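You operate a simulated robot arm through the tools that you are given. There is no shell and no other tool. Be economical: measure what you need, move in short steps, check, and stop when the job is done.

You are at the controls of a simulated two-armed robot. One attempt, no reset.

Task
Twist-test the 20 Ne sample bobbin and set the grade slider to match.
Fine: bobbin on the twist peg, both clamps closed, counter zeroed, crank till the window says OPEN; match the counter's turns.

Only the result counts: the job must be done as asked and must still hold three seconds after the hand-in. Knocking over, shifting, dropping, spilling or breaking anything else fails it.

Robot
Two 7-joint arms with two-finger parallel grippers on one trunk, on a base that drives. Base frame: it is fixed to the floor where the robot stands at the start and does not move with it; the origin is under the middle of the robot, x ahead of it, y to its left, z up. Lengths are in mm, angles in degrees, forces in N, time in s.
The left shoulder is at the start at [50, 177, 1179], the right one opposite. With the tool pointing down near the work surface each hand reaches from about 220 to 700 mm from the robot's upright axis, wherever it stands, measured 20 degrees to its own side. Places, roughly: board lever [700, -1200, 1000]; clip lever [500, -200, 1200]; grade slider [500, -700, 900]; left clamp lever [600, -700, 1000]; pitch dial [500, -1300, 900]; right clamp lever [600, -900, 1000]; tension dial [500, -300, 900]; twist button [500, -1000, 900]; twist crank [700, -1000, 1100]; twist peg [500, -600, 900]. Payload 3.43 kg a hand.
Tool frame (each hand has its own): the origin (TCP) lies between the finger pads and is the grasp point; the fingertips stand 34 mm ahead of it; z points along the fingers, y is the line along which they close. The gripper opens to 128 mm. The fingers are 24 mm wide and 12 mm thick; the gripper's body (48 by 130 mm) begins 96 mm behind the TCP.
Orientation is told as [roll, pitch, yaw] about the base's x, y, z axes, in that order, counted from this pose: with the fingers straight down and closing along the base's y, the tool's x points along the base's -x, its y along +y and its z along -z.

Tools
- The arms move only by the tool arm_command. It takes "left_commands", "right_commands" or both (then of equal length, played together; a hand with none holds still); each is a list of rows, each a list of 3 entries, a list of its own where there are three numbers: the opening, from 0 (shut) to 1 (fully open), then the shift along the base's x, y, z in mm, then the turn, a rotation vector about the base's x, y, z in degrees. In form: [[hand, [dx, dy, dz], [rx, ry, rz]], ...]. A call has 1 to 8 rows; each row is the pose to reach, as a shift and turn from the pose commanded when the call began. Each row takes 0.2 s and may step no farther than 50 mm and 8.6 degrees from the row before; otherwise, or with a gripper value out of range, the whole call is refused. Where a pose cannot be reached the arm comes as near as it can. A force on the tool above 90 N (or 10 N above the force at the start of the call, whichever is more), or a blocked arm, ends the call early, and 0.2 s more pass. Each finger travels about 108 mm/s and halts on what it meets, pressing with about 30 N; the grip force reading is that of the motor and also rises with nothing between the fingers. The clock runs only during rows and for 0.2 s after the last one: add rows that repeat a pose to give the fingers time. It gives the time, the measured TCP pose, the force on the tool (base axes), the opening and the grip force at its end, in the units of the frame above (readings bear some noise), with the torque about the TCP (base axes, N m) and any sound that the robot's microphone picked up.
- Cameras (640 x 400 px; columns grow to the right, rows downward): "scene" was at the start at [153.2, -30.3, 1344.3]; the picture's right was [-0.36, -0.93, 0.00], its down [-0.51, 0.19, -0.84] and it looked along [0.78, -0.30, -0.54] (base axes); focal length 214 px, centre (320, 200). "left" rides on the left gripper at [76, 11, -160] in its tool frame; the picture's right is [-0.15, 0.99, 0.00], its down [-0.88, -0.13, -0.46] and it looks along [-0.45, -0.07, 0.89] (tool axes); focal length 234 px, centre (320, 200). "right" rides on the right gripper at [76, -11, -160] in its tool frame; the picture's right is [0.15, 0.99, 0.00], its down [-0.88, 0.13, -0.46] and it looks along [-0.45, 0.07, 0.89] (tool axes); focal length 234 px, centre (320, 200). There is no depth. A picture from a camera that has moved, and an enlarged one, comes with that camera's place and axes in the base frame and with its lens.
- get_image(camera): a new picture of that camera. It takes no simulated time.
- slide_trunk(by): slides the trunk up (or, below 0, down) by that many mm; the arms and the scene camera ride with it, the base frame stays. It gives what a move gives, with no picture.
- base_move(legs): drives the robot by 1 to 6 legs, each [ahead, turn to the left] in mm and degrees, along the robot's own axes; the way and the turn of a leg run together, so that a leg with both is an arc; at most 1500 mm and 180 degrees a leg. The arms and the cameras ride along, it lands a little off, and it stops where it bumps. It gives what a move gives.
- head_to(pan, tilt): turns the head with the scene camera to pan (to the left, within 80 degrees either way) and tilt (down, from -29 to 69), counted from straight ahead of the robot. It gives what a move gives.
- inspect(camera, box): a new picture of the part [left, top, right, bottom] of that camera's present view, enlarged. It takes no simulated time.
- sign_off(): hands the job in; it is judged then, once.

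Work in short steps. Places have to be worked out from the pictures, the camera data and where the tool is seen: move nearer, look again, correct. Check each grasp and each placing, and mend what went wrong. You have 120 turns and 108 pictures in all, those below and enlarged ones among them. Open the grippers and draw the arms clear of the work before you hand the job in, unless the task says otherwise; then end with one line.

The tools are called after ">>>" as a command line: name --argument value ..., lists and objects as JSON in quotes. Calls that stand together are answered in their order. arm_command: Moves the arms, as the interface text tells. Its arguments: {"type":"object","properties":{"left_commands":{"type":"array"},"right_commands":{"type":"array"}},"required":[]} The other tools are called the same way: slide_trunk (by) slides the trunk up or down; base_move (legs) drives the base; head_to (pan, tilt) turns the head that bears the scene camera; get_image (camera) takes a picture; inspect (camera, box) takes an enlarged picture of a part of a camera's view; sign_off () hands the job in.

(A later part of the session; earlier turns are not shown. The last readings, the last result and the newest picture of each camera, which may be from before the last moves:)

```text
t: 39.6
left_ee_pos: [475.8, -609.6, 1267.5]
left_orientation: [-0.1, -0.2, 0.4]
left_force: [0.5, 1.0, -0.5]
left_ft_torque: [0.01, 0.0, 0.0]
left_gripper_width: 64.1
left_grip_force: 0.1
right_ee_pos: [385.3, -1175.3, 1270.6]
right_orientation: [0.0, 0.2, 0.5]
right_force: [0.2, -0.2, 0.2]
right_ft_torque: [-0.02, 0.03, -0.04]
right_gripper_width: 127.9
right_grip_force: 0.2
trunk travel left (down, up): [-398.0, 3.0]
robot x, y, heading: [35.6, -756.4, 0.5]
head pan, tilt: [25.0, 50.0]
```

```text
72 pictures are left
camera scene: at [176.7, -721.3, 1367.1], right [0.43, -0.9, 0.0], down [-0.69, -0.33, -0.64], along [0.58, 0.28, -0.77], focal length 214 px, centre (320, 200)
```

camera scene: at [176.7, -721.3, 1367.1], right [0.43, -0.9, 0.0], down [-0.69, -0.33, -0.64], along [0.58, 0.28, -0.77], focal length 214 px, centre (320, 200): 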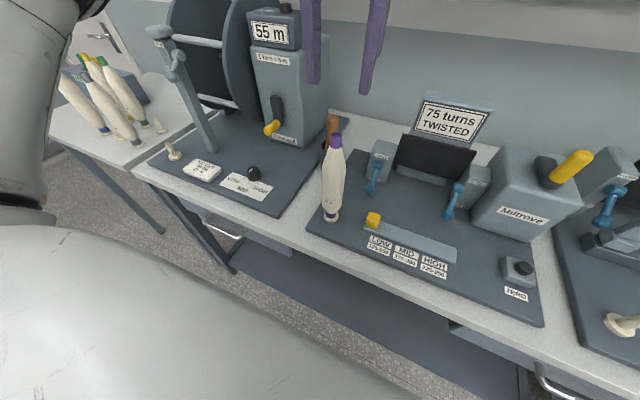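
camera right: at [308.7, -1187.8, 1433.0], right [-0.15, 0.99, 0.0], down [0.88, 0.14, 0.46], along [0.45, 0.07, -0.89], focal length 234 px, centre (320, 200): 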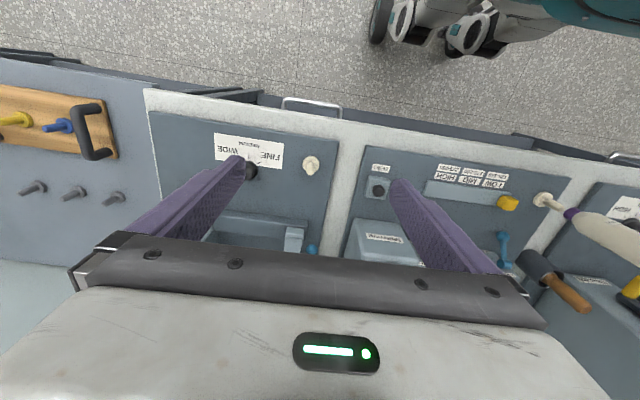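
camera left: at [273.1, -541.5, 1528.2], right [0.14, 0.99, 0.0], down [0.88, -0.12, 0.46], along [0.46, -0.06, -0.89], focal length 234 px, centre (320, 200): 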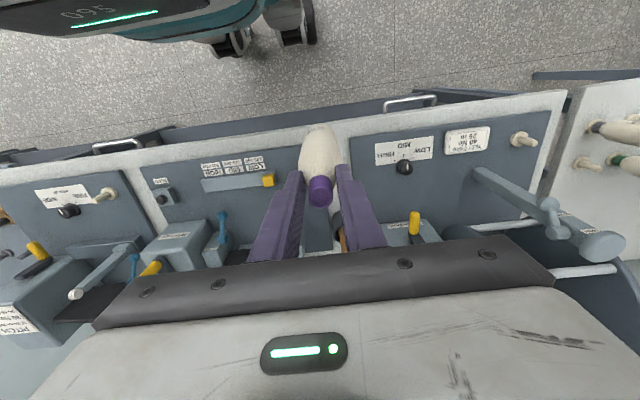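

Bobbin stands on the twist peg. Left clamp lever ball is at about (581, -673, 951), pivot (619, -679, 1008). I move the left hand above it, pausing for a look.

>>> arm_command --left_commands '[[0.5, [35, -21, 0], [0, 0, 0]], [0.5, [70, -42, 0], [0, 0, 0]], [0.5, [105, -63, 0], [0, 0, 0]], [0.5, [105, -63, -45], [0, 0, 0]], [0.5, [105, -63, -90], [0, 0, 0]], [0.5, [105, -63, -135], [0, 0, 0]], [0.5, [105, -63, -180], [0, 0, 0]], [0.5, [105, -63, -180], [0, 0, 0]]]'

>>> get_image --camera "left"

>>> head_to --pan 0 --tilt 45

>>> get_image --camera "scene"

```text
t: 41.5
left_ee_pos: [579.9, -673.2, 1089.8]
left_orientation: [0.0, -0.3, 0.4]
left_force: [0.2, 0.6, -0.1]
left_ft_torque: [-0.02, 0.02, 0.04]
left_gripper_width: 64.3
left_grip_force: 0.0
right_ee_pos: [384.5, -1174.6, 1271.4]
right_orientation: [-0.1, -0.1, 0.5]
right_force: [0.2, -0.4, -0.1]
right_ft_torque: [-0.03, 0.0, 0.01]
right_gripper_width: 128.1
right_grip_force: 0.1
trunk travel left (down, up): [-398.0, 3.0]
robot x, y, heading: [34.6, -759.1, 0.3]
head pan, tilt: [25.0, 50.0]
```

```text
71 pictures are left
camera left: at [502.2, -662.7, 1248.6], right [0.14, 0.99, 0.0], down [0.88, -0.12, 0.46], along [0.46, -0.06, -0.89], focal length 234 px, centre (320, 200)
```

left: 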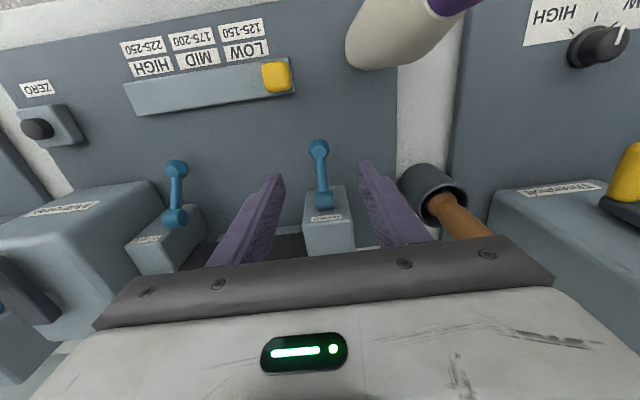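

```text
t: 42.3
left_ee_pos: [579.0, -673.2, 1089.7]
left_orientation: [0.1, -0.3, 0.5]
left_force: [0.2, 0.7, 0.2]
left_ft_torque: [0.02, -0.06, 0.0]
left_gripper_width: 64.2
left_grip_force: 0.0
right_ee_pos: [384.2, -1174.8, 1270.7]
right_orientation: [0.1, 0.0, 0.5]
right_force: [0.0, 1.0, -0.4]
right_ft_torque: [0.01, -0.02, 0.03]
right_gripper_width: 128.1
right_grip_force: 0.0
trunk travel left (down, up): [-398.0, 3.0]
robot x, y, heading: [37.9, -760.0, 0.4]
head pan, tilt: [0.0, 45.0]
```

```text
70 pictures are left
camera scene: at [188.1, -753.9, 1374.1], right [0.01, -1.0, 0.0], down [-0.71, -0.01, -0.71], along [0.71, 0.01, -0.71], focal length 214 px, centre (320, 200)
```

scene: 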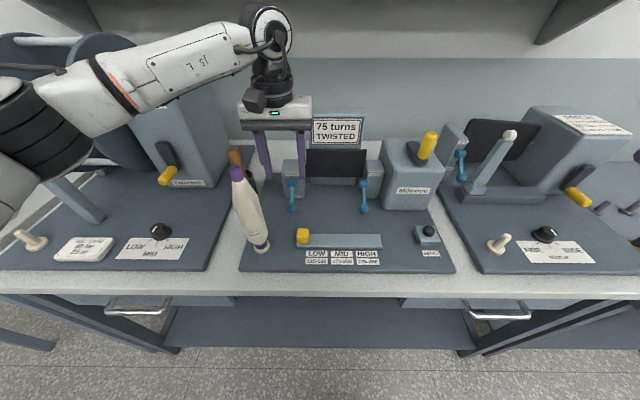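

Left view puts the ball at (580, -675). I descend straddling it to TCP z≈966 and close lightly.

>>> arm_command --left_commands '[[0.5, [0, -2, -45], [0, 0, 0]], [0.5, [0, -2, -90], [0, 0, 0]], [0.5, [0, -2, -110], [0, 0, 0]], [0.5, [0, -2, -123], [0, 0, 0]], [0, [0, -2, -123], [0, 0, 0]], [0, [0, -2, -123], [0, 0, 0]], [0, [0, -2, -123], [0, 0, 0]]]'

>>> get_image --camera "left"

>>> inspect --camera "scene" --box '[220, 80, 400, 280]'

```text
t: 43.9
left_ee_pos: [580.4, -674.7, 965.1]
left_orientation: [-0.1, -0.3, 0.4]
left_force: [-1.0, -0.1, -1.6]
left_ft_torque: [-0.03, 0.07, 0.01]
left_gripper_width: 28.9
left_grip_force: 45.2
right_ee_pos: [385.1, -1175.5, 1271.3]
right_orientation: [0.0, 0.0, 0.5]
right_force: [-0.6, -0.2, 0.1]
right_ft_torque: [0.0, -0.01, 0.0]
right_gripper_width: 127.9
right_grip_force: 0.0
trunk travel left (down, up): [-398.0, 3.0]
robot x, y, heading: [35.3, -755.2, 0.8]
head pan, tilt: [0.0, 45.0]
```

```text
69 pictures are left
camera left: at [503.1, -664.9, 1125.8], right [0.14, 0.99, 0.0], down [0.88, -0.12, 0.46], along [0.45, -0.06, -0.89], focal length 234 px, centre (320, 200)
```

left: 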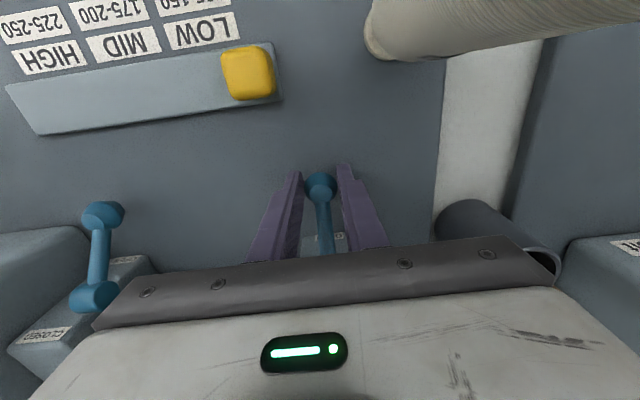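

```text
2.00 times, centred on (310, 180) of scene
camera zoom: at [188.3, -753.9, 1374.0], right [0.01, -1.0, 0.0], down [-0.71, -0.01, -0.71], along [0.71, 0.01, -0.71], focal length 429 px, centre (340, 240)
```

zoom: 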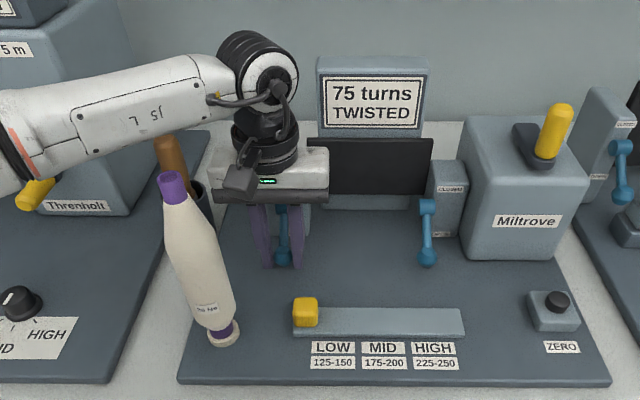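

The ball is gripped. I raise it along its arc about the pivot, first part only.

>>> arm_command --left_commands '[[0, [-9, 0, 8], [0, 0, 0]], [0, [-17, 0, 17], [0, 0, 0]], [0, [-23, 0, 28], [0, 0, 0]], [0, [-27, 0, 39], [0, 0, 0]], [0, [-27, 0, 39], [0, 0, 0]]]'

>>> inspect --camera "scene" --box '[220, 80, 400, 280]'

```text
t: 45.1
left_ee_pos: [556.1, -675.4, 1003.6]
left_orientation: [-0.1, -0.1, 0.4]
left_force: [13.2, -1.9, -9.2]
left_ft_torque: [-0.02, 0.53, 0.0]
left_gripper_width: 28.5
left_grip_force: 45.0
right_ee_pos: [387.4, -1174.5, 1270.3]
right_orientation: [0.0, 0.1, 0.4]
right_force: [0.5, 0.1, -0.1]
right_ft_torque: [-0.05, 0.0, -0.01]
right_gripper_width: 128.0
right_grip_force: 0.1
trunk travel left (down, up): [-398.0, 3.0]
robot x, y, heading: [34.7, -754.2, 0.6]
head pan, tilt: [0.0, 45.0]
```

```text
2.00 times, centred on (310, 180) of scene
camera zoom: at [190.7, -754.1, 1373.7], right [0.01, -1.0, 0.0], down [-0.71, -0.01, -0.71], along [0.71, 0.01, -0.71], focal length 429 px, centre (340, 240)
```

zoom: 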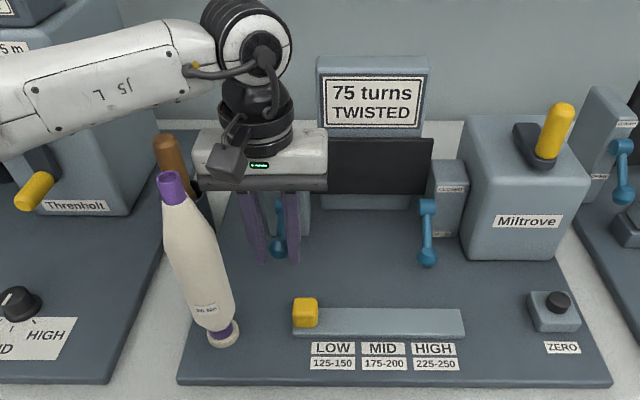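

Moving along; a slight inward force suggests a smaller radius. I continue the arc with correction.

>>> arm_command --left_commands '[[0, [3, 0, 12], [0, 0, 0]], [0, [4, 0, 24], [0, 0, 0]], [0, [7, 0, 36], [0, 0, 0]], [0, [12, 0, 48], [0, 0, 0]], [0, [18, 0, 58], [0, 0, 0]], [0, [24, 0, 66], [0, 0, 0]], [0, [24, 0, 66], [0, 0, 0]]]'

>>> inspect --camera "scene" --box '[220, 80, 400, 280]'

>>> get_image --camera "left"

```text
t: 46.7
left_ee_pos: [561.6, -677.3, 1072.1]
left_orientation: [0.0, 1.6, -0.5]
left_force: [-70.4, -0.4, -10.4]
left_ft_torque: [0.36, 2.55, 0.08]
left_gripper_width: 0.1
left_grip_force: 32.9
right_ee_pos: [375.2, -1176.1, 1273.9]
right_orientation: [-0.1, -0.4, 0.5]
right_force: [0.7, 0.1, 0.2]
right_ft_torque: [-0.02, -0.01, 0.01]
right_gripper_width: 128.1
right_grip_force: 0.1
trunk travel left (down, up): [-398.0, 3.0]
robot x, y, heading: [37.9, -759.6, 0.6]
head pan, tilt: [0.0, 45.0]
```

```text
2.00 times, centred on (310, 180) of scene
camera zoom: at [179.7, -754.0, 1375.3], right [0.01, -1.0, 0.0], down [-0.7, -0.01, -0.71], along [0.71, 0.01, -0.7], focal length 429 px, centre (340, 240)
```

zoom: 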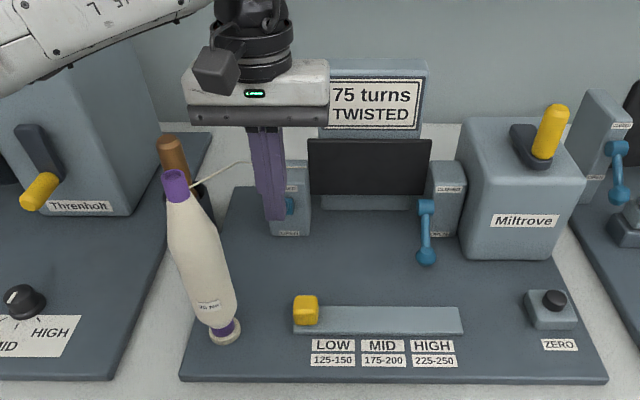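

```text
65 pictures are left
camera left: at [488.7, -665.9, 1234.2], right [0.15, 0.99, 0.0], down [0.89, -0.14, 0.43], along [0.42, -0.07, -0.9], focal length 234 px, centre (320, 200)
```

left: 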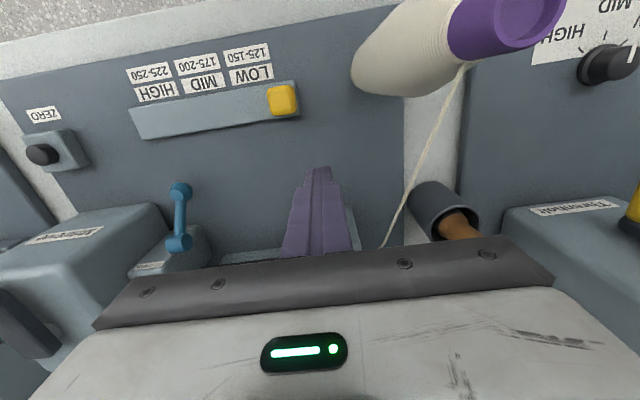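

The left clamp appears closed (thread now runs bobbin→clamp), but the ball slipped and my fingers press on it with 70 N. I back off and rise.

>>> arm_command --left_commands '[[0, [-20, 0, 0], [0, 0, 0]], [0, [-32, 0, 5], [0, 0, 0]], [0, [-32, 0, 45], [0, 0, 0]], [0, [-32, 0, 90], [0, 0, 0]], [0, [-32, 0, 130], [0, 0, 0]], [0, [-32, 0, 130], [0, 0, 0]]]'

>>> inspect --camera "scene" --box '[220, 80, 400, 280]'

```text
t: 48.1
left_ee_pos: [546.9, -676.8, 1201.4]
left_orientation: [-0.1, -0.3, 0.5]
left_force: [-0.4, 0.3, -0.1]
left_ft_torque: [-0.01, 0.02, -0.01]
left_gripper_width: 0.1
left_grip_force: 32.4
right_ee_pos: [383.9, -1174.3, 1271.2]
right_orientation: [0.0, 0.0, 0.6]
right_force: [-0.4, 0.0, 0.1]
right_ft_torque: [-0.01, 0.0, -0.04]
right_gripper_width: 127.9
right_grip_force: 0.0
trunk travel left (down, up): [-398.0, 3.0]
robot x, y, heading: [40.0, -757.6, 0.5]
head pan, tilt: [0.0, 45.0]
```

```text
2.00 times, centred on (310, 180) of scene
camera zoom: at [188.4, -753.8, 1374.0], right [0.01, -1.0, 0.0], down [-0.71, -0.01, -0.71], along [0.71, 0.01, -0.71], focal length 429 px, centre (340, 240)
```

zoom: 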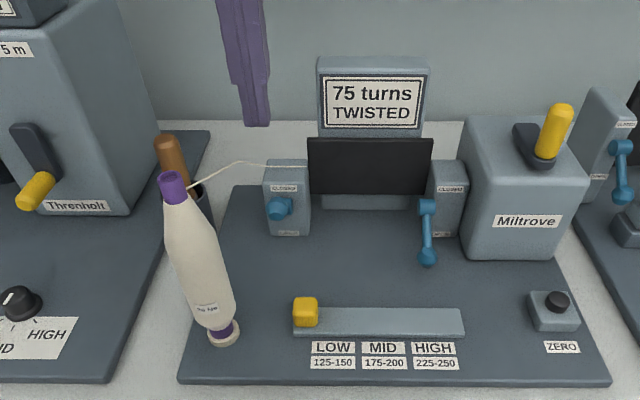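

The lever now points up toward me. I zoom to see whether it's fully home.

>>> inspect --camera "scene" --box '[275, 140, 395, 220]'

>>> get_image --camera "left"

```text
5.00 times, centred on (335, 180) of scene
camera zoom: at [188.4, -753.8, 1374.0], right [0.01, -1.0, 0.0], down [-0.71, -0.01, -0.71], along [0.71, 0.01, -0.71], focal length 1072 px, centre (245, 300)
```

zoom: 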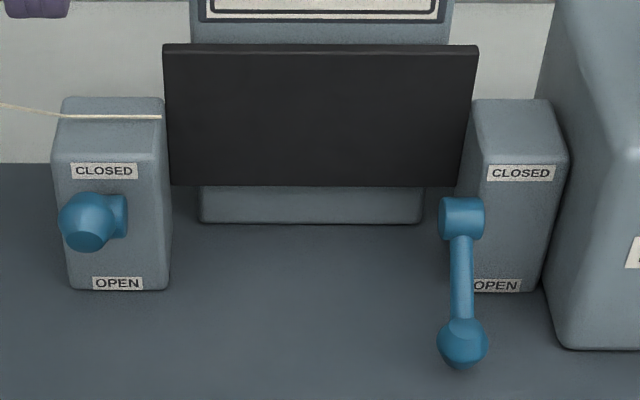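

```text
62 pictures are left
camera left: at [468.9, -666.0, 1361.4], right [0.14, 0.99, 0.0], down [0.88, -0.12, 0.46], along [0.45, -0.06, -0.89], focal length 234 px, centre (320, 200)
```

left: 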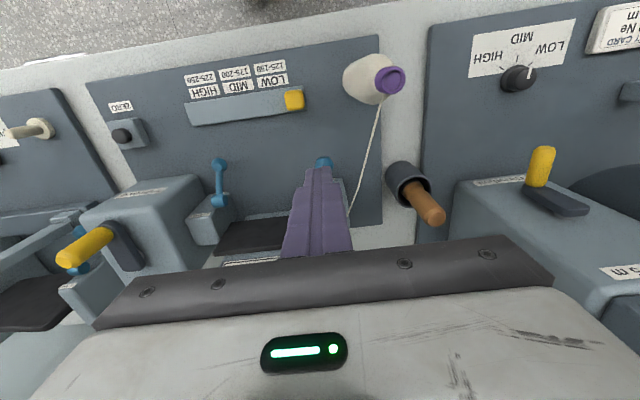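

Ball is now ~30° above horizontal and didn't yield to 70 N, so it's at its CLOSED stop, and the thread is in. Next the right clamp with the right hand: I park the left hand up and back, and bring the right hand over.

>>> arm_command --left_commands '[[0, [0, 0, 40], [0, 0, 0]], [0, [-20, 20, 75], [0, 0, 0]], [0, [-60, 40, 85], [0, 0, 0]], [0, [-100, 60, 85], [0, 0, 0]], [0, [-140, 80, 85], [0, 0, 0]], [0, [-180, 100, 85], [0, 0, 0]], [0, [-180, 130, 85], [0, 0, 0]], [0, [-180, 150, 85], [0, 0, 0]]]' --right_commands '[[0.5, [0, 45, 0], [0, 0, 0]], [0.5, [0, 90, 0], [0, 0, 0]], [0.5, [0, 135, 0], [0, 0, 0]], [0.5, [0, 180, 0], [0, 0, 0]], [0.5, [0, 225, 0], [0, 0, 0]], [0.5, [0, 270, 0], [0, 0, 0]], [0.5, [25, 305, 0], [0, 0, 0]], [0.5, [60, 305, 0], [0, 0, 0]]]'

>>> arm_command --right_commands '[[0.5, [45, 0, 0], [0, 0, 0]], [0.5, [90, 0, 0], [0, 0, 0]], [0.5, [133, 0, 0], [0, 0, 0]], [0.5, [133, 0, -45], [0, 0, 0]], [0.5, [133, 0, -90], [0, 0, 0]], [0.5, [133, 0, -130], [0, 0, 0]], [0.5, [133, 0, -170], [0, 0, 0]], [0.5, [133, 0, -170], [0, 0, 0]]]'

>>> get_image --camera "right"

>>> get_image --camera "scene"

```text
t: 49.9
left_ee_pos: [366.8, -525.4, 1285.2]
left_orientation: [0.0, -0.1, 0.4]
left_force: [0.8, -0.2, 0.0]
left_ft_torque: [-0.01, 0.04, 0.02]
left_gripper_width: 0.0
left_grip_force: 32.4
right_ee_pos: [435.6, -901.1, 1264.1]
right_orientation: [0.0, -0.1, 0.4]
right_force: [0.4, -0.2, -0.1]
right_ft_torque: [0.02, 0.06, -0.03]
right_gripper_width: 63.9
right_grip_force: 0.0
right hand out of reach, approached as far as the arm can: row 7, 8
trunk travel left (down, up): [-398.0, 3.0]
robot x, y, heading: [35.4, -755.1, 0.3]
head pan, tilt: [0.0, 45.0]
```

```text
t: 51.7
left_ee_pos: [363.6, -525.2, 1285.0]
left_orientation: [-0.1, -0.3, 0.5]
left_force: [-0.3, -0.2, -0.9]
left_ft_torque: [-0.02, 0.0, -0.01]
left_gripper_width: 0.0
left_grip_force: 32.9
right_ee_pos: [542.4, -928.2, 1095.0]
right_orientation: [0.1, 0.0, 0.5]
right_force: [0.1, 0.0, 1.0]
right_ft_torque: [-0.02, -0.01, 0.02]
right_gripper_width: 64.1
right_grip_force: 0.0
right hand out of reach, approached as far as the arm can: row 1, 2, 3, 4, 5, 6, 7, 8
trunk travel left (down, up): [-398.0, 3.0]
robot x, y, heading: [38.5, -757.6, 0.8]
head pan, tilt: [0.0, 45.0]
```

```text
61 pictures are left
camera right: at [467.1, -940.5, 1257.3], right [-0.15, 0.99, 0.0], down [0.88, 0.14, 0.46], along [0.45, 0.07, -0.89], focal length 234 px, centre (320, 200)
```

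right: 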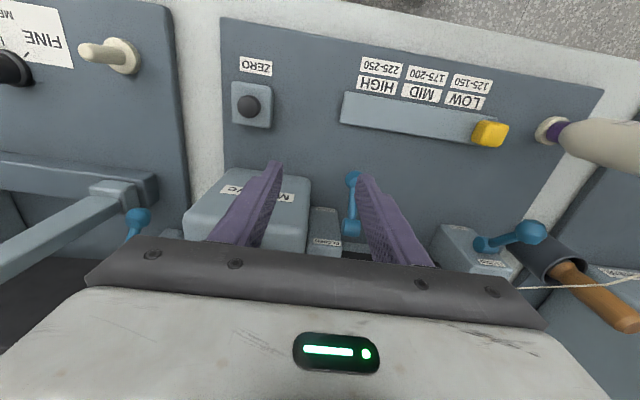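

```text
60 pictures are left
camera scene: at [187.6, -753.8, 1374.2], right [0.01, -1.0, 0.0], down [-0.71, -0.01, -0.71], along [0.71, 0.01, -0.71], focal length 214 px, centre (320, 200)
```

scene: 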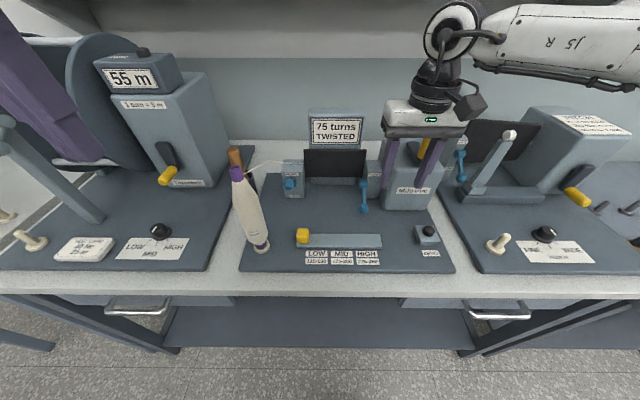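

The right hand fell short (y −928). I move from here toward (577, −870).

>>> arm_command --right_commands '[[0.5, [0, 20, 0], [0, 0, 0]], [0.5, [0, 40, 0], [0, 0, 0]], [0.5, [0, 57, 0], [0, 0, 0]], [0.5, [15, 57, 0], [0, 0, 0]], [0.5, [35, 57, 0], [0, 0, 0]], [0.5, [35, 57, 0], [0, 0, 0]]]'

```text
t: 53.1
left_ee_pos: [365.6, -524.9, 1284.6]
left_orientation: [0.0, -0.1, 0.5]
left_force: [-1.0, -0.5, -0.1]
left_ft_torque: [-0.03, 0.0, 0.02]
left_gripper_width: 0.1
left_grip_force: 33.3
right_ee_pos: [531.6, -919.0, 1093.0]
right_orientation: [0.1, -0.1, 0.5]
right_force: [0.6, 0.8, 0.3]
right_ft_torque: [-0.04, 0.03, 0.01]
right_gripper_width: 64.0
right_grip_force: 0.1
right hand out of reach, approached as far as the arm can: row 1, 2, 3, 4, 5, 6
trunk travel left (down, up): [-398.0, 3.0]
robot x, y, heading: [37.4, -758.2, 0.4]
head pan, tilt: [0.0, 45.0]
```

Probably a bad elbow posture. I pull the right hand back and out at this lower height, then come in again.

>>> arm_command --right_commands '[[0.5, [-40, -20, 0], [0, 0, 0]], [0.5, [-80, -50, 0], [0, 0, 0]], [0.5, [-110, -80, 0], [0, 0, 0]], [0.5, [-120, -60, -20], [0, 0, 0]], [0.5, [-120, -20, -20], [0, 0, 0]], [0.5, [-120, 20, -20], [0, 0, 0]], [0.5, [-120, 50, -20], [0, 0, 0]]]'

>>> get_image --camera "scene"

```text
t: 54.7
left_ee_pos: [367.0, -525.7, 1286.5]
left_orientation: [0.0, -0.2, 0.5]
left_force: [-0.4, -0.2, 0.0]
left_ft_torque: [0.01, 0.04, 0.04]
left_gripper_width: 0.1
left_grip_force: 33.3
right_ee_pos: [410.8, -867.7, 1074.4]
right_orientation: [0.0, 0.1, 0.5]
right_force: [0.3, 0.4, -0.6]
right_ft_torque: [-0.01, 0.02, -0.01]
right_gripper_width: 63.7
right_grip_force: 0.1
trunk travel left (down, up): [-398.0, 3.0]
robot x, y, heading: [36.1, -757.1, 0.6]
head pan, tilt: [0.0, 45.0]
```

```text
59 pictures are left
camera scene: at [188.8, -753.9, 1374.0], right [0.01, -1.0, 0.0], down [-0.71, -0.01, -0.71], along [0.71, 0.01, -0.71], focal length 214 px, centre (320, 200)
```

scene: 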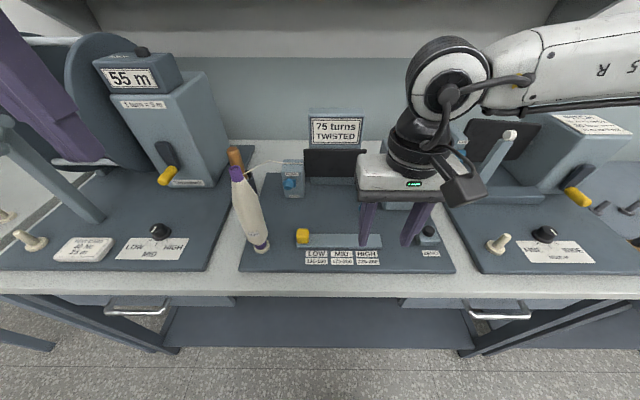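

Recovered: it is now at (411, −868, 1074). I advance in x toward 577.

>>> arm_command --right_commands '[[0.5, [40, -1, 0], [0, 0, 0]], [0.5, [80, -1, 0], [0, 0, 0]], [0.5, [120, -1, 0], [0, 0, 0]], [0.5, [150, -1, 0], [0, 0, 0]], [0.5, [166, -1, 0], [0, 0, 0]], [0.5, [166, -1, 0], [0, 0, 0]]]'

>>> get_image --camera "right"

```text
t: 56.1
left_ee_pos: [365.9, -526.2, 1285.6]
left_orientation: [0.1, -0.3, 0.5]
left_force: [0.1, 0.0, 0.4]
left_ft_torque: [-0.01, -0.01, -0.01]
left_gripper_width: 0.0
left_grip_force: 32.6
right_ee_pos: [529.9, -917.5, 1078.3]
right_orientation: [0.2, 0.0, 0.5]
right_force: [-0.3, 0.0, -1.0]
right_ft_torque: [-0.01, 0.04, 0.01]
right_gripper_width: 63.7
right_grip_force: 0.1
right hand out of reach, approached as far as the arm can: row 2, 3, 4, 5, 6
trunk travel left (down, up): [-398.0, 3.0]
robot x, y, heading: [35.5, -757.1, 0.3]
head pan, tilt: [0.0, 45.0]
```

```text
58 pictures are left
camera right: at [454.6, -930.2, 1240.0], right [-0.15, 0.99, 0.0], down [0.88, 0.14, 0.46], along [0.45, 0.07, -0.89], focal length 234 px, centre (320, 200)
```

right: 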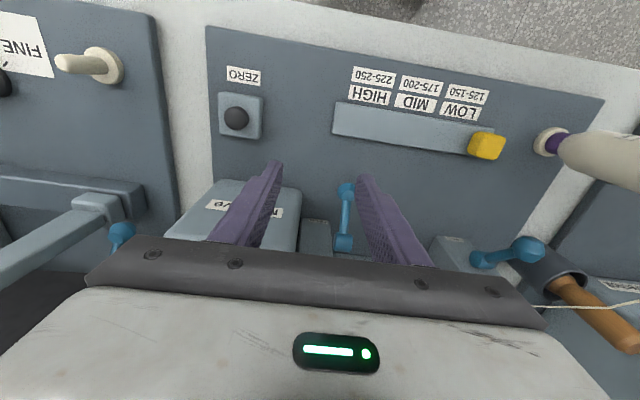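

The right arm has an inward joint limit. I will shift the base ~95 mm left so the lever lies in its comfortable zone; first raise the right hand clear.

>>> arm_command --right_commands '[[0.5, [-40, 0, 20], [0, 0, 0]], [0.5, [-80, 0, 60], [0, 0, 0]], [0.5, [-120, -20, 100], [0, 0, 0]], [0.5, [-140, -55, 130], [0, 0, 0]], [0.5, [-140, -95, 150], [0, 0, 0]], [0.5, [-140, -135, 170], [0, 0, 0]], [0.5, [-140, -160, 190], [0, 0, 0]]]'

>>> base_move --legs '[[-400, 0], [0, 90], [95, 0], [0, -90], [430, 0]]'

>>> get_image --camera "scene"

```text
refused: row 2 steps farther than a row can; nothing moved
```

```text
t: 69.3
left_ee_pos: [390.0, -420.8, 1285.7]
left_orientation: [0.0, -0.2, 1.2]
left_force: [0.7, -0.5, 0.1]
left_ft_torque: [-0.01, -0.01, -0.01]
left_gripper_width: 0.0
left_grip_force: 33.2
right_ee_pos: [558.8, -810.7, 1078.1]
right_orientation: [0.2, -0.1, 1.2]
right_force: [-0.6, -0.3, -0.8]
right_ft_torque: [0.01, 0.02, -0.01]
right_gripper_width: 64.0
right_grip_force: 0.0
trunk travel left (down, up): [-398.0, 3.0]
robot x, y, heading: [61.6, -655.3, 1.1]
head pan, tilt: [0.0, 45.0]
```

```text
57 pictures are left
camera scene: at [215.1, -651.8, 1374.0], right [0.02, -1.0, 0.0], down [-0.71, -0.01, -0.71], along [0.71, 0.01, -0.71], focal length 214 px, centre (320, 200)
```

scene: 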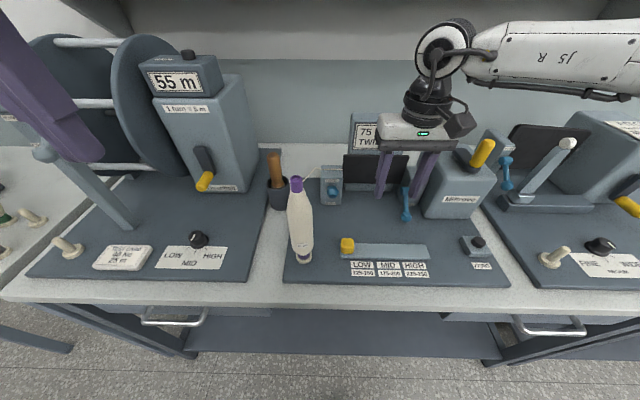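

The raise was refused but the drive went without contact; everything still stands. The right hand is now at (559, −811, 1078); I move it over the lever ball.

>>> arm_command --right_commands '[[0.45, [0, -20, 0], [0, 0, 0]], [0.45, [0, -40, 0], [0, 0, 0]], [0.45, [10, -58, 0], [0, 0, 0]], [0.45, [18, -58, -15], [0, 0, 0]], [0.45, [18, -58, -15], [0, 0, 0]]]'

>>> get_image --camera "right"

```text
t: 70.5
left_ee_pos: [388.1, -420.8, 1286.4]
left_orientation: [-0.1, -0.4, 1.1]
left_force: [-0.2, 0.7, -0.2]
left_ft_torque: [-0.03, -0.01, -0.01]
left_gripper_width: 0.0
left_grip_force: 32.7
right_ee_pos: [577.0, -868.5, 1063.0]
right_orientation: [0.1, -0.1, 1.1]
right_force: [0.7, -0.3, -0.1]
right_ft_torque: [-0.03, 0.01, 0.0]
right_gripper_width: 57.8
right_grip_force: 0.1
trunk travel left (down, up): [-398.0, 3.0]
robot x, y, heading: [62.4, -659.0, 1.3]
head pan, tilt: [0.0, 45.0]
```

```text
56 pictures are left
camera right: at [501.3, -882.3, 1224.7], right [-0.17, 0.99, 0.0], down [0.88, 0.15, 0.46], along [0.45, 0.08, -0.89], focal length 234 px, centre (320, 200)
```

right: 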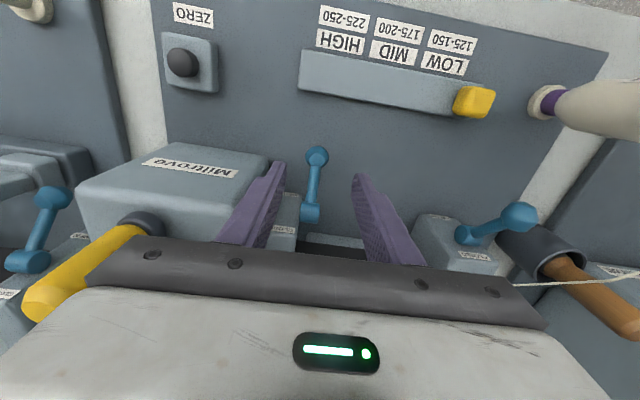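

Ball at (584, −871). Descend 96 mm and close.

>>> arm_command --right_commands '[[0.45, [0, -2.5, -40], [0, 0, 0]], [0.45, [0, -2.5, -75], [0, 0, 0]], [0.45, [0, -2.5, -96], [0, 0, 0]], [0.45, [0, -2.5, -96], [0, 0, 0]], [0, [0, -2.5, -96], [0, 0, 0]], [0, [0, -2.5, -96], [0, 0, 0]], [0, [0, -2.5, -96], [0, 0, 0]]]'

>>> get_image --camera "right"

```text
t: 72.1
left_ee_pos: [388.3, -420.7, 1287.2]
left_orientation: [-0.1, -0.3, 1.2]
left_force: [0.8, -0.2, -0.2]
left_ft_torque: [0.0, 0.02, 0.01]
left_gripper_width: 0.0
left_grip_force: 32.9
right_ee_pos: [576.6, -870.2, 969.7]
right_orientation: [0.1, -0.3, 1.2]
right_force: [1.3, -1.6, 15.5]
right_ft_torque: [0.01, -0.55, -0.18]
right_gripper_width: 29.0
right_grip_force: 45.2
trunk travel left (down, up): [-398.0, 3.0]
robot x, y, heading: [63.5, -653.8, 1.0]
head pan, tilt: [0.0, 45.0]
```

```text
55 pictures are left
camera right: at [500.5, -884.7, 1130.4], right [-0.17, 0.99, 0.0], down [0.88, 0.15, 0.46], along [0.45, 0.08, -0.89], focal length 234 px, centre (320, 200)
```

right: 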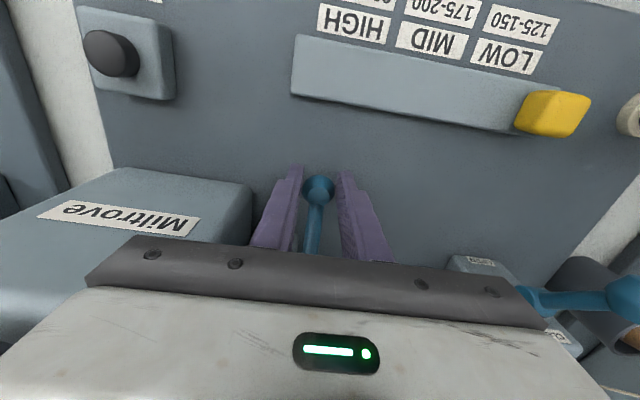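

Gripped. I raise it along the arc (r≈60).

>>> arm_command --right_commands '[[0, [-8, 0, 8], [0, 0, 0]], [0, [-15, 0, 16], [0, 0, 0]], [0, [-20, 0, 25], [0, 0, 0]], [0, [-23, 0, 35], [0, 0, 0]], [0, [-25, 0, 45], [0, 0, 0]], [0, [-24, 0, 56], [0, 0, 0]], [0, [-22, 0, 66], [0, 0, 0]], [0, [-19, 0, 75], [0, 0, 0]]]'

>>> inspect --camera "scene" --box '[280, 100, 500, 290]'

```text
t: 73.9
left_ee_pos: [388.9, -421.1, 1286.7]
left_orientation: [0.0, -0.4, 1.3]
left_force: [-0.3, -0.6, -0.6]
left_ft_torque: [0.04, -0.01, 0.03]
left_gripper_width: 0.0
left_grip_force: 33.1
right_ee_pos: [557.0, -870.4, 1042.7]
right_orientation: [0.1, 0.1, 1.3]
right_force: [-1.4, -0.2, -0.1]
right_ft_torque: [0.01, 0.0, 0.01]
right_gripper_width: 0.0
right_grip_force: 32.5
trunk travel left (down, up): [-398.0, 3.0]
robot x, y, heading: [64.6, -656.0, 1.3]
head pan, tilt: [0.0, 45.0]
```

```text
2.11 times, centred on (390, 195) of scene
camera zoom: at [214.6, -651.8, 1374.1], right [0.02, -1.0, 0.0], down [-0.71, -0.01, -0.71], along [0.71, 0.01, -0.71], focal length 452 px, centre (173, 210)
```

zoom: 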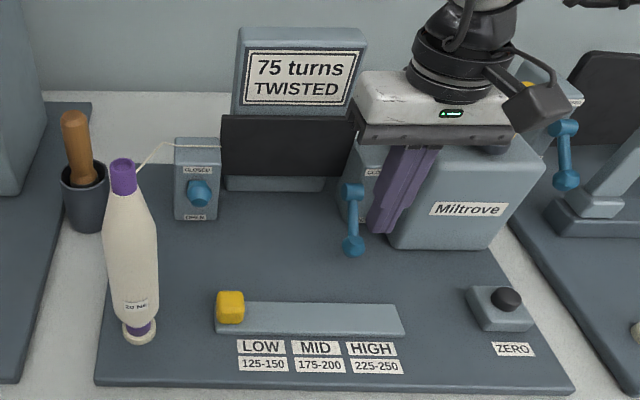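

It slipped — the ball was at the finger edge (x off ~7 mm). I will retry with the tool tilted 35° toward the bench so the ball sits centred between the pads: open and tilt first.

>>> arm_command --right_commands '[[0.2, [-12, 0, 10], [0, -8, 0]], [0.45, [-20, 0, 10], [0, -16, 0]], [0.45, [-20, 0, 0], [0, -24, 0]], [0.45, [-15, 0, -15], [0, -32, 0]], [0.45, [-9, 0, -33], [0, -35, 0]], [0.45, [-9, 0, -33], [0, -35, 0]]]'

>>> get_image --camera "right"

>>> inspect --camera "scene" --box '[280, 100, 500, 290]'

```text
t: 75.3
left_ee_pos: [389.9, -421.0, 1285.6]
left_orientation: [-0.1, -0.3, 1.2]
left_force: [0.1, -0.4, 0.8]
left_ft_torque: [-0.04, 0.0, -0.01]
left_gripper_width: 0.1
left_grip_force: 32.8
right_ee_pos: [548.0, -869.0, 1009.0]
right_orientation: [-0.6, -35.0, 1.5]
right_force: [-0.1, 0.0, 0.2]
right_ft_torque: [-0.01, 0.03, -0.02]
right_gripper_width: 57.8
right_grip_force: 0.0
trunk travel left (down, up): [-398.0, 3.0]
robot x, y, heading: [65.2, -656.4, 1.2]
head pan, tilt: [0.0, 45.0]
```

```text
53 pictures are left
camera right: at [394.7, -884.3, 1098.1], right [-0.14, 0.99, -0.09], down [0.46, 0.15, 0.88], along [0.88, 0.08, -0.47], focal length 234 px, centre (320, 200)
```

right: 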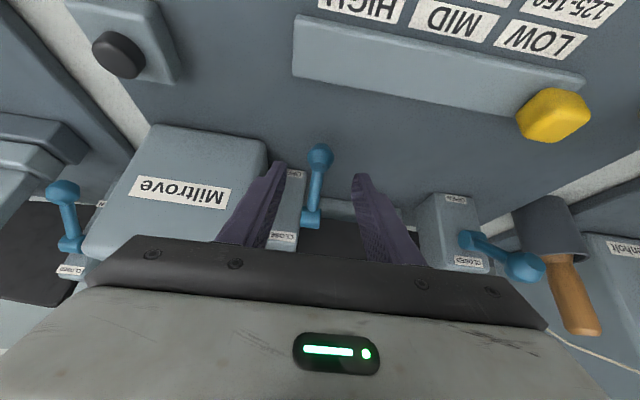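

```text
2.11 times, centred on (390, 195) of scene
camera zoom: at [214.3, -651.6, 1374.1], right [0.02, -1.0, 0.0], down [-0.71, -0.02, -0.71], along [0.71, 0.01, -0.71], focal length 452 px, centre (173, 210)
```

zoom: 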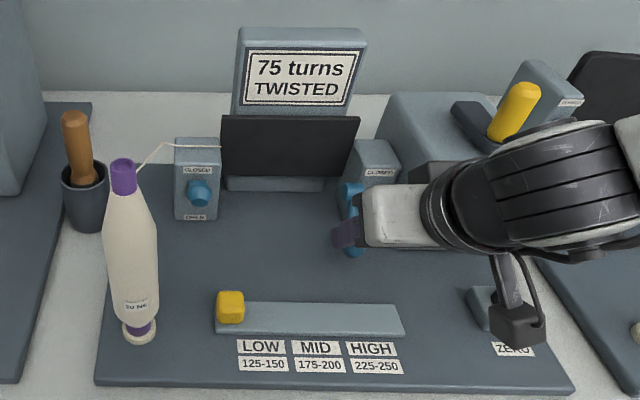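

Ball refined to (581, −872, 946). I move in along the tool axis and close.

>>> arm_command --right_commands '[[0.45, [10, -3, -20], [0, -35, 0]]]'

```text
refused: row 1 steps farther than a row can; nothing moved
```

The turn is counted from the present pose, so I give zero.

>>> arm_command --right_commands '[[0.45, [10, -3, -20], [0, 0, 0]], [0.45, [18, -3, -36], [0, 0, 0]], [0.45, [24, -3, -47], [0, 0, 0]], [0.45, [24, -3, -47], [0, 0, 0]], [0, [24, -3, -47], [0, 0, 0]], [0, [24, -3, -47], [0, 0, 0]], [0, [24, -3, -47], [0, 0, 0]]]'

>>> get_image --camera "right"

```text
t: 76.9
left_ee_pos: [388.5, -419.8, 1285.7]
left_orientation: [0.0, -0.3, 1.2]
left_force: [-0.2, 0.8, 0.0]
left_ft_torque: [0.0, 0.0, -0.01]
left_gripper_width: 0.0
left_grip_force: 33.2
right_ee_pos: [572.0, -870.0, 962.7]
right_orientation: [-0.6, -35.1, 1.8]
right_force: [0.4, 15.7, -1.8]
right_ft_torque: [0.24, 0.07, 0.24]
right_gripper_width: 28.9
right_grip_force: 45.3
trunk travel left (down, up): [-398.0, 3.0]
robot x, y, heading: [68.2, -656.2, 1.2]
head pan, tilt: [0.0, 45.0]
```

```text
51 pictures are left
camera right: at [419.6, -885.6, 1051.8], right [-0.14, 0.99, -0.09], down [0.46, 0.15, 0.88], along [0.88, 0.08, -0.47], focal length 234 px, centre (320, 200)
```

right: 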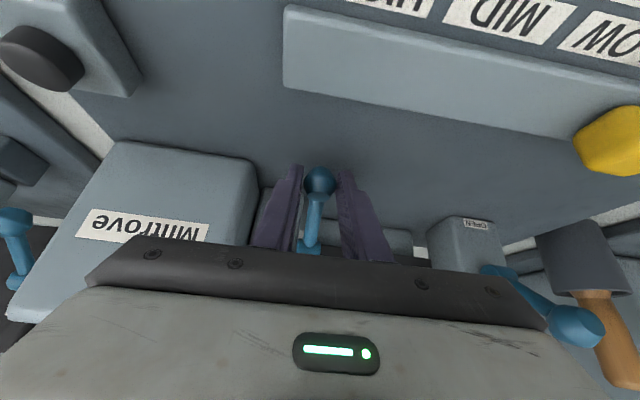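

Gripped well. Raise through the first part of the arc and check the width.

>>> arm_command --right_commands '[[0, [-9, 1.5, 7], [0, 0, 0]], [0, [-16, 1.5, 15.5], [0, 0, 0]], [0, [-21, 1.5, 25], [0, 0, 0]], [0, [-24, 1.5, 35], [0, 0, 0]], [0, [-24, 1.5, 35], [0, 0, 0]]]'

```text
t: 78.1
left_ee_pos: [391.4, -419.4, 1283.0]
left_orientation: [0.0, -0.1, 1.1]
left_force: [-0.3, 0.3, -0.2]
left_ft_torque: [0.0, 0.02, -0.02]
left_gripper_width: 0.0
left_grip_force: 33.0
right_ee_pos: [549.8, -870.3, 995.4]
right_orientation: [-0.6, -34.8, 1.7]
right_force: [19.2, 16.2, -12.3]
right_ft_torque: [0.27, 0.82, 0.26]
right_gripper_width: 29.0
right_grip_force: 44.9
trunk travel left (down, up): [-398.0, 3.0]
robot x, y, heading: [66.5, -657.0, 1.3]
head pan, tilt: [0.0, 45.0]
```

Still held. Continue with slightly smaller radius.

>>> arm_command --right_commands '[[0, [2, 0.5, 10], [0, 0, 0]], [0, [4, 0.5, 20], [0, 0, 0]], [0, [7, 0.5, 30], [0, 0, 0]], [0, [11, 0.5, 39], [0, 0, 0]], [0, [15, 0.5, 46], [0, 0, 0]], [0, [15, 0.5, 46], [0, 0, 0]]]'

>>> get_image --camera "right"

```text
t: 79.5
left_ee_pos: [386.6, -421.1, 1285.5]
left_orientation: [-0.1, -0.3, 1.2]
left_force: [-0.3, 0.2, 0.3]
left_ft_torque: [-0.01, -0.04, -0.03]
left_gripper_width: 0.0
left_grip_force: 33.2
right_ee_pos: [558.9, -870.4, 1041.8]
right_orientation: [-0.7, -34.6, 1.6]
right_force: [-22.9, 6.2, -8.7]
right_ft_torque: [0.16, 1.85, 0.13]
right_gripper_width: 28.9
right_grip_force: 45.3
trunk travel left (down, up): [-398.0, 3.0]
robot x, y, heading: [63.8, -659.8, 1.2]
head pan, tilt: [0.0, 45.0]
```

```text
50 pictures are left
camera right: at [405.9, -884.7, 1132.6], right [-0.14, 0.99, -0.09], down [0.46, 0.15, 0.87], along [0.88, 0.08, -0.48], focal length 234 px, centre (320, 200)
```

right: 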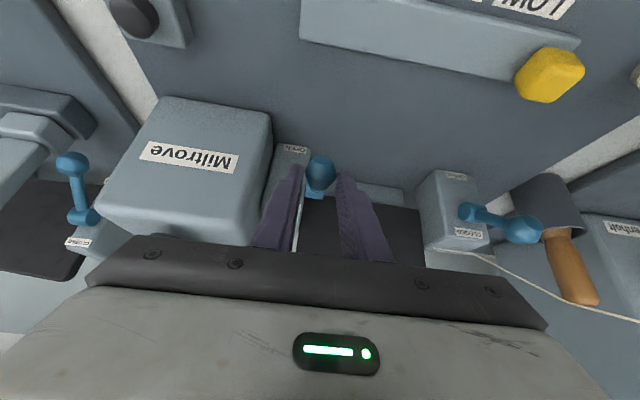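

Nearly home: ball ≈(569, 1027). A bit more up and inward to the stop.

>>> arm_command --right_commands '[[0, [3, 0, 8], [0, 0, 0]], [0, [8, 0, 16], [0, 0, 0]], [0, [11, 0, 20], [0, 0, 0]], [0, [11, 0, 20], [0, 0, 0]]]'

>>> get_image --camera "right"

>>> inspect --camera "scene" --box '[280, 100, 500, 290]'

```text
t: 80.5
left_ee_pos: [389.2, -421.5, 1285.4]
left_orientation: [-0.1, -0.4, 1.3]
left_force: [0.0, 0.2, 0.1]
left_ft_torque: [0.0, 0.01, -0.02]
left_gripper_width: 0.1
left_grip_force: 33.0
right_ee_pos: [572.2, -870.8, 1062.4]
right_orientation: [-0.8, -34.7, 1.7]
right_force: [-12.9, 8.3, -12.8]
right_ft_torque: [0.12, 1.69, 0.17]
right_gripper_width: 28.9
right_grip_force: 44.7
trunk travel left (down, up): [-398.0, 3.0]
robot x, y, heading: [63.3, -654.2, 1.3]
head pan, tilt: [0.0, 45.0]
```

```text
49 pictures are left
camera right: at [419.5, -884.6, 1152.3], right [-0.14, 0.99, -0.09], down [0.46, 0.15, 0.88], along [0.88, 0.08, -0.47], focal length 234 px, centre (320, 200)
```

right: 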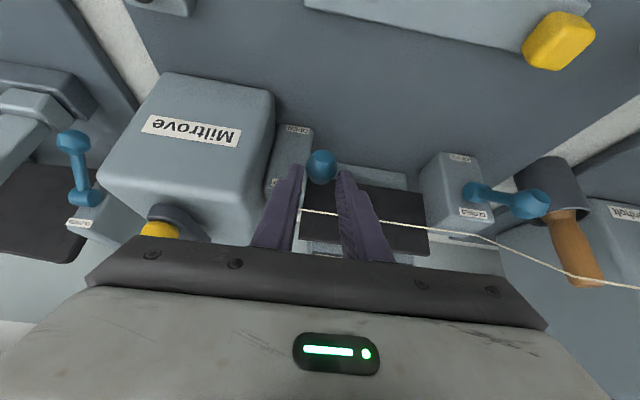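

```text
2.11 times, centred on (390, 195) of scene
camera zoom: at [214.3, -651.2, 1374.1], right [0.02, -1.0, 0.0], down [-0.71, -0.02, -0.71], along [0.71, 0.01, -0.71], focal length 452 px, centre (173, 210)
```

zoom: 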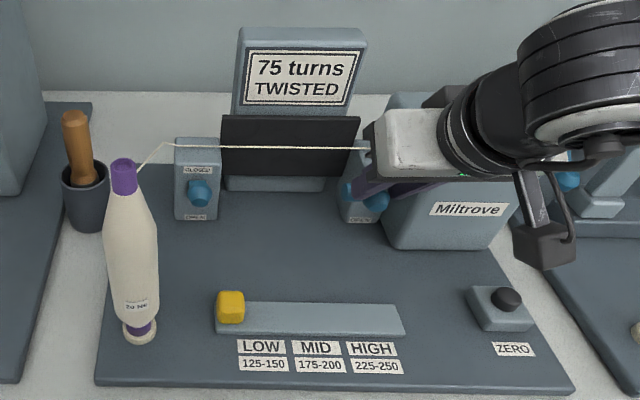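

The thread now spans both clamps. I release, back off and untilt, then compare the levers.

>>> arm_command --right_commands '[[0.3, [0, 0, 0], [0, 0, 0]], [0.45, [0, 0, 0], [0, 0, 0]], [0.45, [-25, 0, 25], [0, 0, 0]], [0.45, [-50, -5, 55], [0, 8, 0]], [0.45, [-70, -20, 90], [0, 16, 0]], [0.45, [-80, -50, 115], [0, 24, 0]], [0.2, [-80, -95, 120], [0, 32, 0]], [0, [-75, -135, 120], [0, 35, 0]]]'

>>> inspect --camera "scene" --box '[280, 100, 500, 290]'

>>> get_image --camera "right"

```text
t: 82.3
left_ee_pos: [389.1, -421.2, 1285.8]
left_orientation: [0.1, -0.4, 1.1]
left_force: [1.2, -0.3, -0.4]
left_ft_torque: [0.02, -0.01, -0.03]
left_gripper_width: 0.2
left_grip_force: 33.0
right_ee_pos: [499.7, -1008.2, 1183.3]
right_orientation: [0.2, 0.1, 1.3]
right_force: [0.1, 0.5, 0.7]
right_ft_torque: [0.05, 0.03, -0.01]
right_gripper_width: 0.1
right_grip_force: 30.3
trunk travel left (down, up): [-398.0, 3.0]
robot x, y, heading: [65.8, -655.4, 1.0]
head pan, tilt: [0.0, 45.0]
```

```text
2.11 times, centred on (390, 195) of scene
camera zoom: at [214.7, -652.4, 1374.1], right [0.02, -1.0, 0.0], down [-0.71, -0.01, -0.71], along [0.71, 0.02, -0.71], focal length 452 px, centre (173, 210)
```

zoom: 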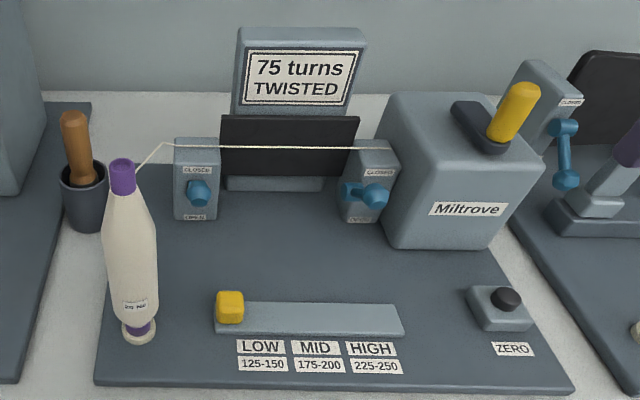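

```text
46 pictures are left
camera right: at [424.7, -1022.1, 1345.3], right [-0.17, 0.99, 0.0], down [0.88, 0.15, 0.46], along [0.45, 0.08, -0.89], focal length 234 px, centre (320, 200)
```

right: 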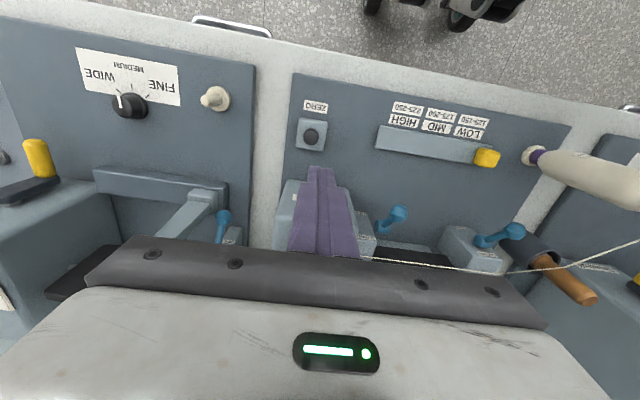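

Both levers match at CLOSED. ZERO button top computes to (510, −1021, 947); I move above it with shut fingers.

>>> arm_command --right_commands '[[0, [10, -13, -40], [0, 0, 0]], [0, [10, -13, -85], [0, 0, 0]], [0, [10, -13, -130], [0, 0, 0]], [0, [10, -13, -180], [0, 0, 0]], [0, [10, -13, -180], [0, 0, 0]]]'

>>> inspect --camera "scene" --box '[400, 140, 540, 290]'

>>> get_image --camera "right"

```text
t: 83.5
left_ee_pos: [390.4, -420.6, 1286.3]
left_orientation: [-0.2, -0.3, 1.1]
left_force: [0.0, 0.6, -0.1]
left_ft_torque: [-0.02, -0.03, -0.02]
left_gripper_width: 0.0
left_grip_force: 32.9
right_ee_pos: [507.7, -1019.4, 1001.7]
right_orientation: [0.2, -0.1, 1.3]
right_force: [-0.5, 0.2, 0.7]
right_ft_torque: [-0.01, 0.0, 0.01]
right_gripper_width: 0.1
right_grip_force: 30.6
trunk travel left (down, up): [-398.0, 3.0]
robot x, y, heading: [61.6, -658.4, 1.1]
head pan, tilt: [0.0, 45.0]
```

```text
2.67 times, centred on (470, 215) of scene
camera zoom: at [214.3, -651.7, 1374.2], right [0.02, -1.0, 0.0], down [-0.71, -0.02, -0.71], along [0.71, 0.01, -0.71], focal length 572 px, centre (-80, 160)
```

zoom: 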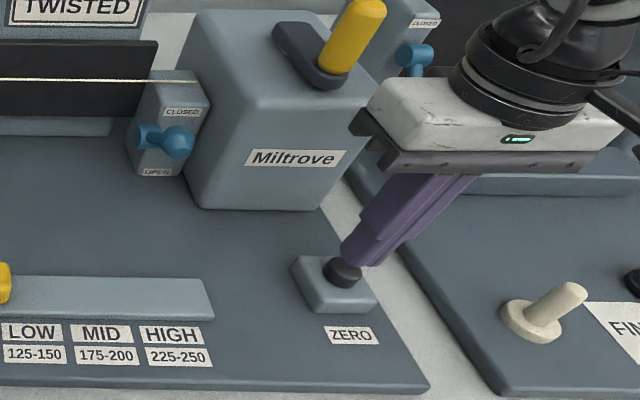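

```text
44 pictures are left
camera right: at [432.9, -1033.5, 1164.2], right [-0.17, 0.99, 0.0], down [0.88, 0.15, 0.46], along [0.45, 0.08, -0.89], focal length 234 px, centre (320, 200)
```

right: 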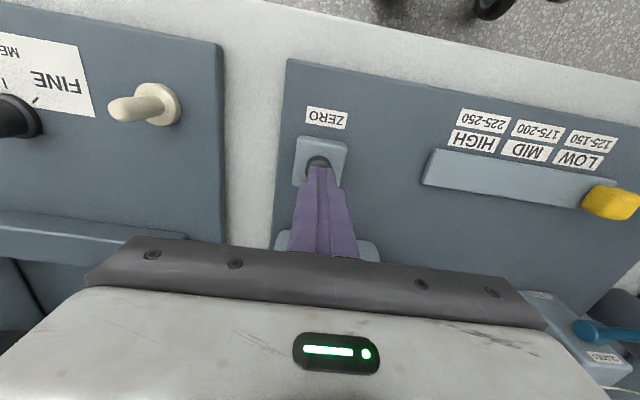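

Aligned over the button (perhaps 3 mm nearer). Press down gently.

>>> arm_command --right_commands '[[0, [-3, -2, -12], [0, 0, 0]], [0, [-3, -2, -20], [0, 0, 0]], [0, [-3, -2, -26], [0, 0, 0]], [0, [-3, -2, -32], [0, 0, 0]]]'

>>> inspect --camera "scene" --box '[340, 100, 540, 290]'

```text
t: 84.5
left_ee_pos: [384.6, -419.3, 1286.6]
left_orientation: [-0.2, -0.5, 1.2]
left_force: [0.0, 0.4, 0.1]
left_ft_torque: [0.0, 0.02, 0.03]
left_gripper_width: 0.1
left_grip_force: 33.0
right_ee_pos: [505.3, -1021.5, 977.2]
right_orientation: [-0.3, -0.7, 1.2]
right_force: [-10.9, -9.9, 46.2]
right_ft_torque: [-0.25, 0.13, -0.03]
right_gripper_width: 0.3
right_grip_force: 29.8
trunk travel left (down, up): [-398.0, 3.0]
robot x, y, heading: [63.4, -657.0, 1.0]
head pan, tilt: [0.0, 45.0]
heard: click
```

```text
2.11 times, centred on (440, 195) of scene
camera zoom: at [209.4, -650.1, 1375.6], right [0.02, -1.0, 0.0], down [-0.7, -0.02, -0.71], along [0.71, 0.01, -0.7], focal length 452 px, centre (67, 210)
```

zoom: 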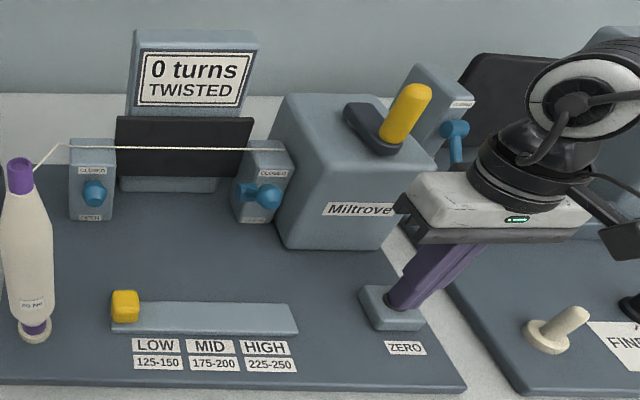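

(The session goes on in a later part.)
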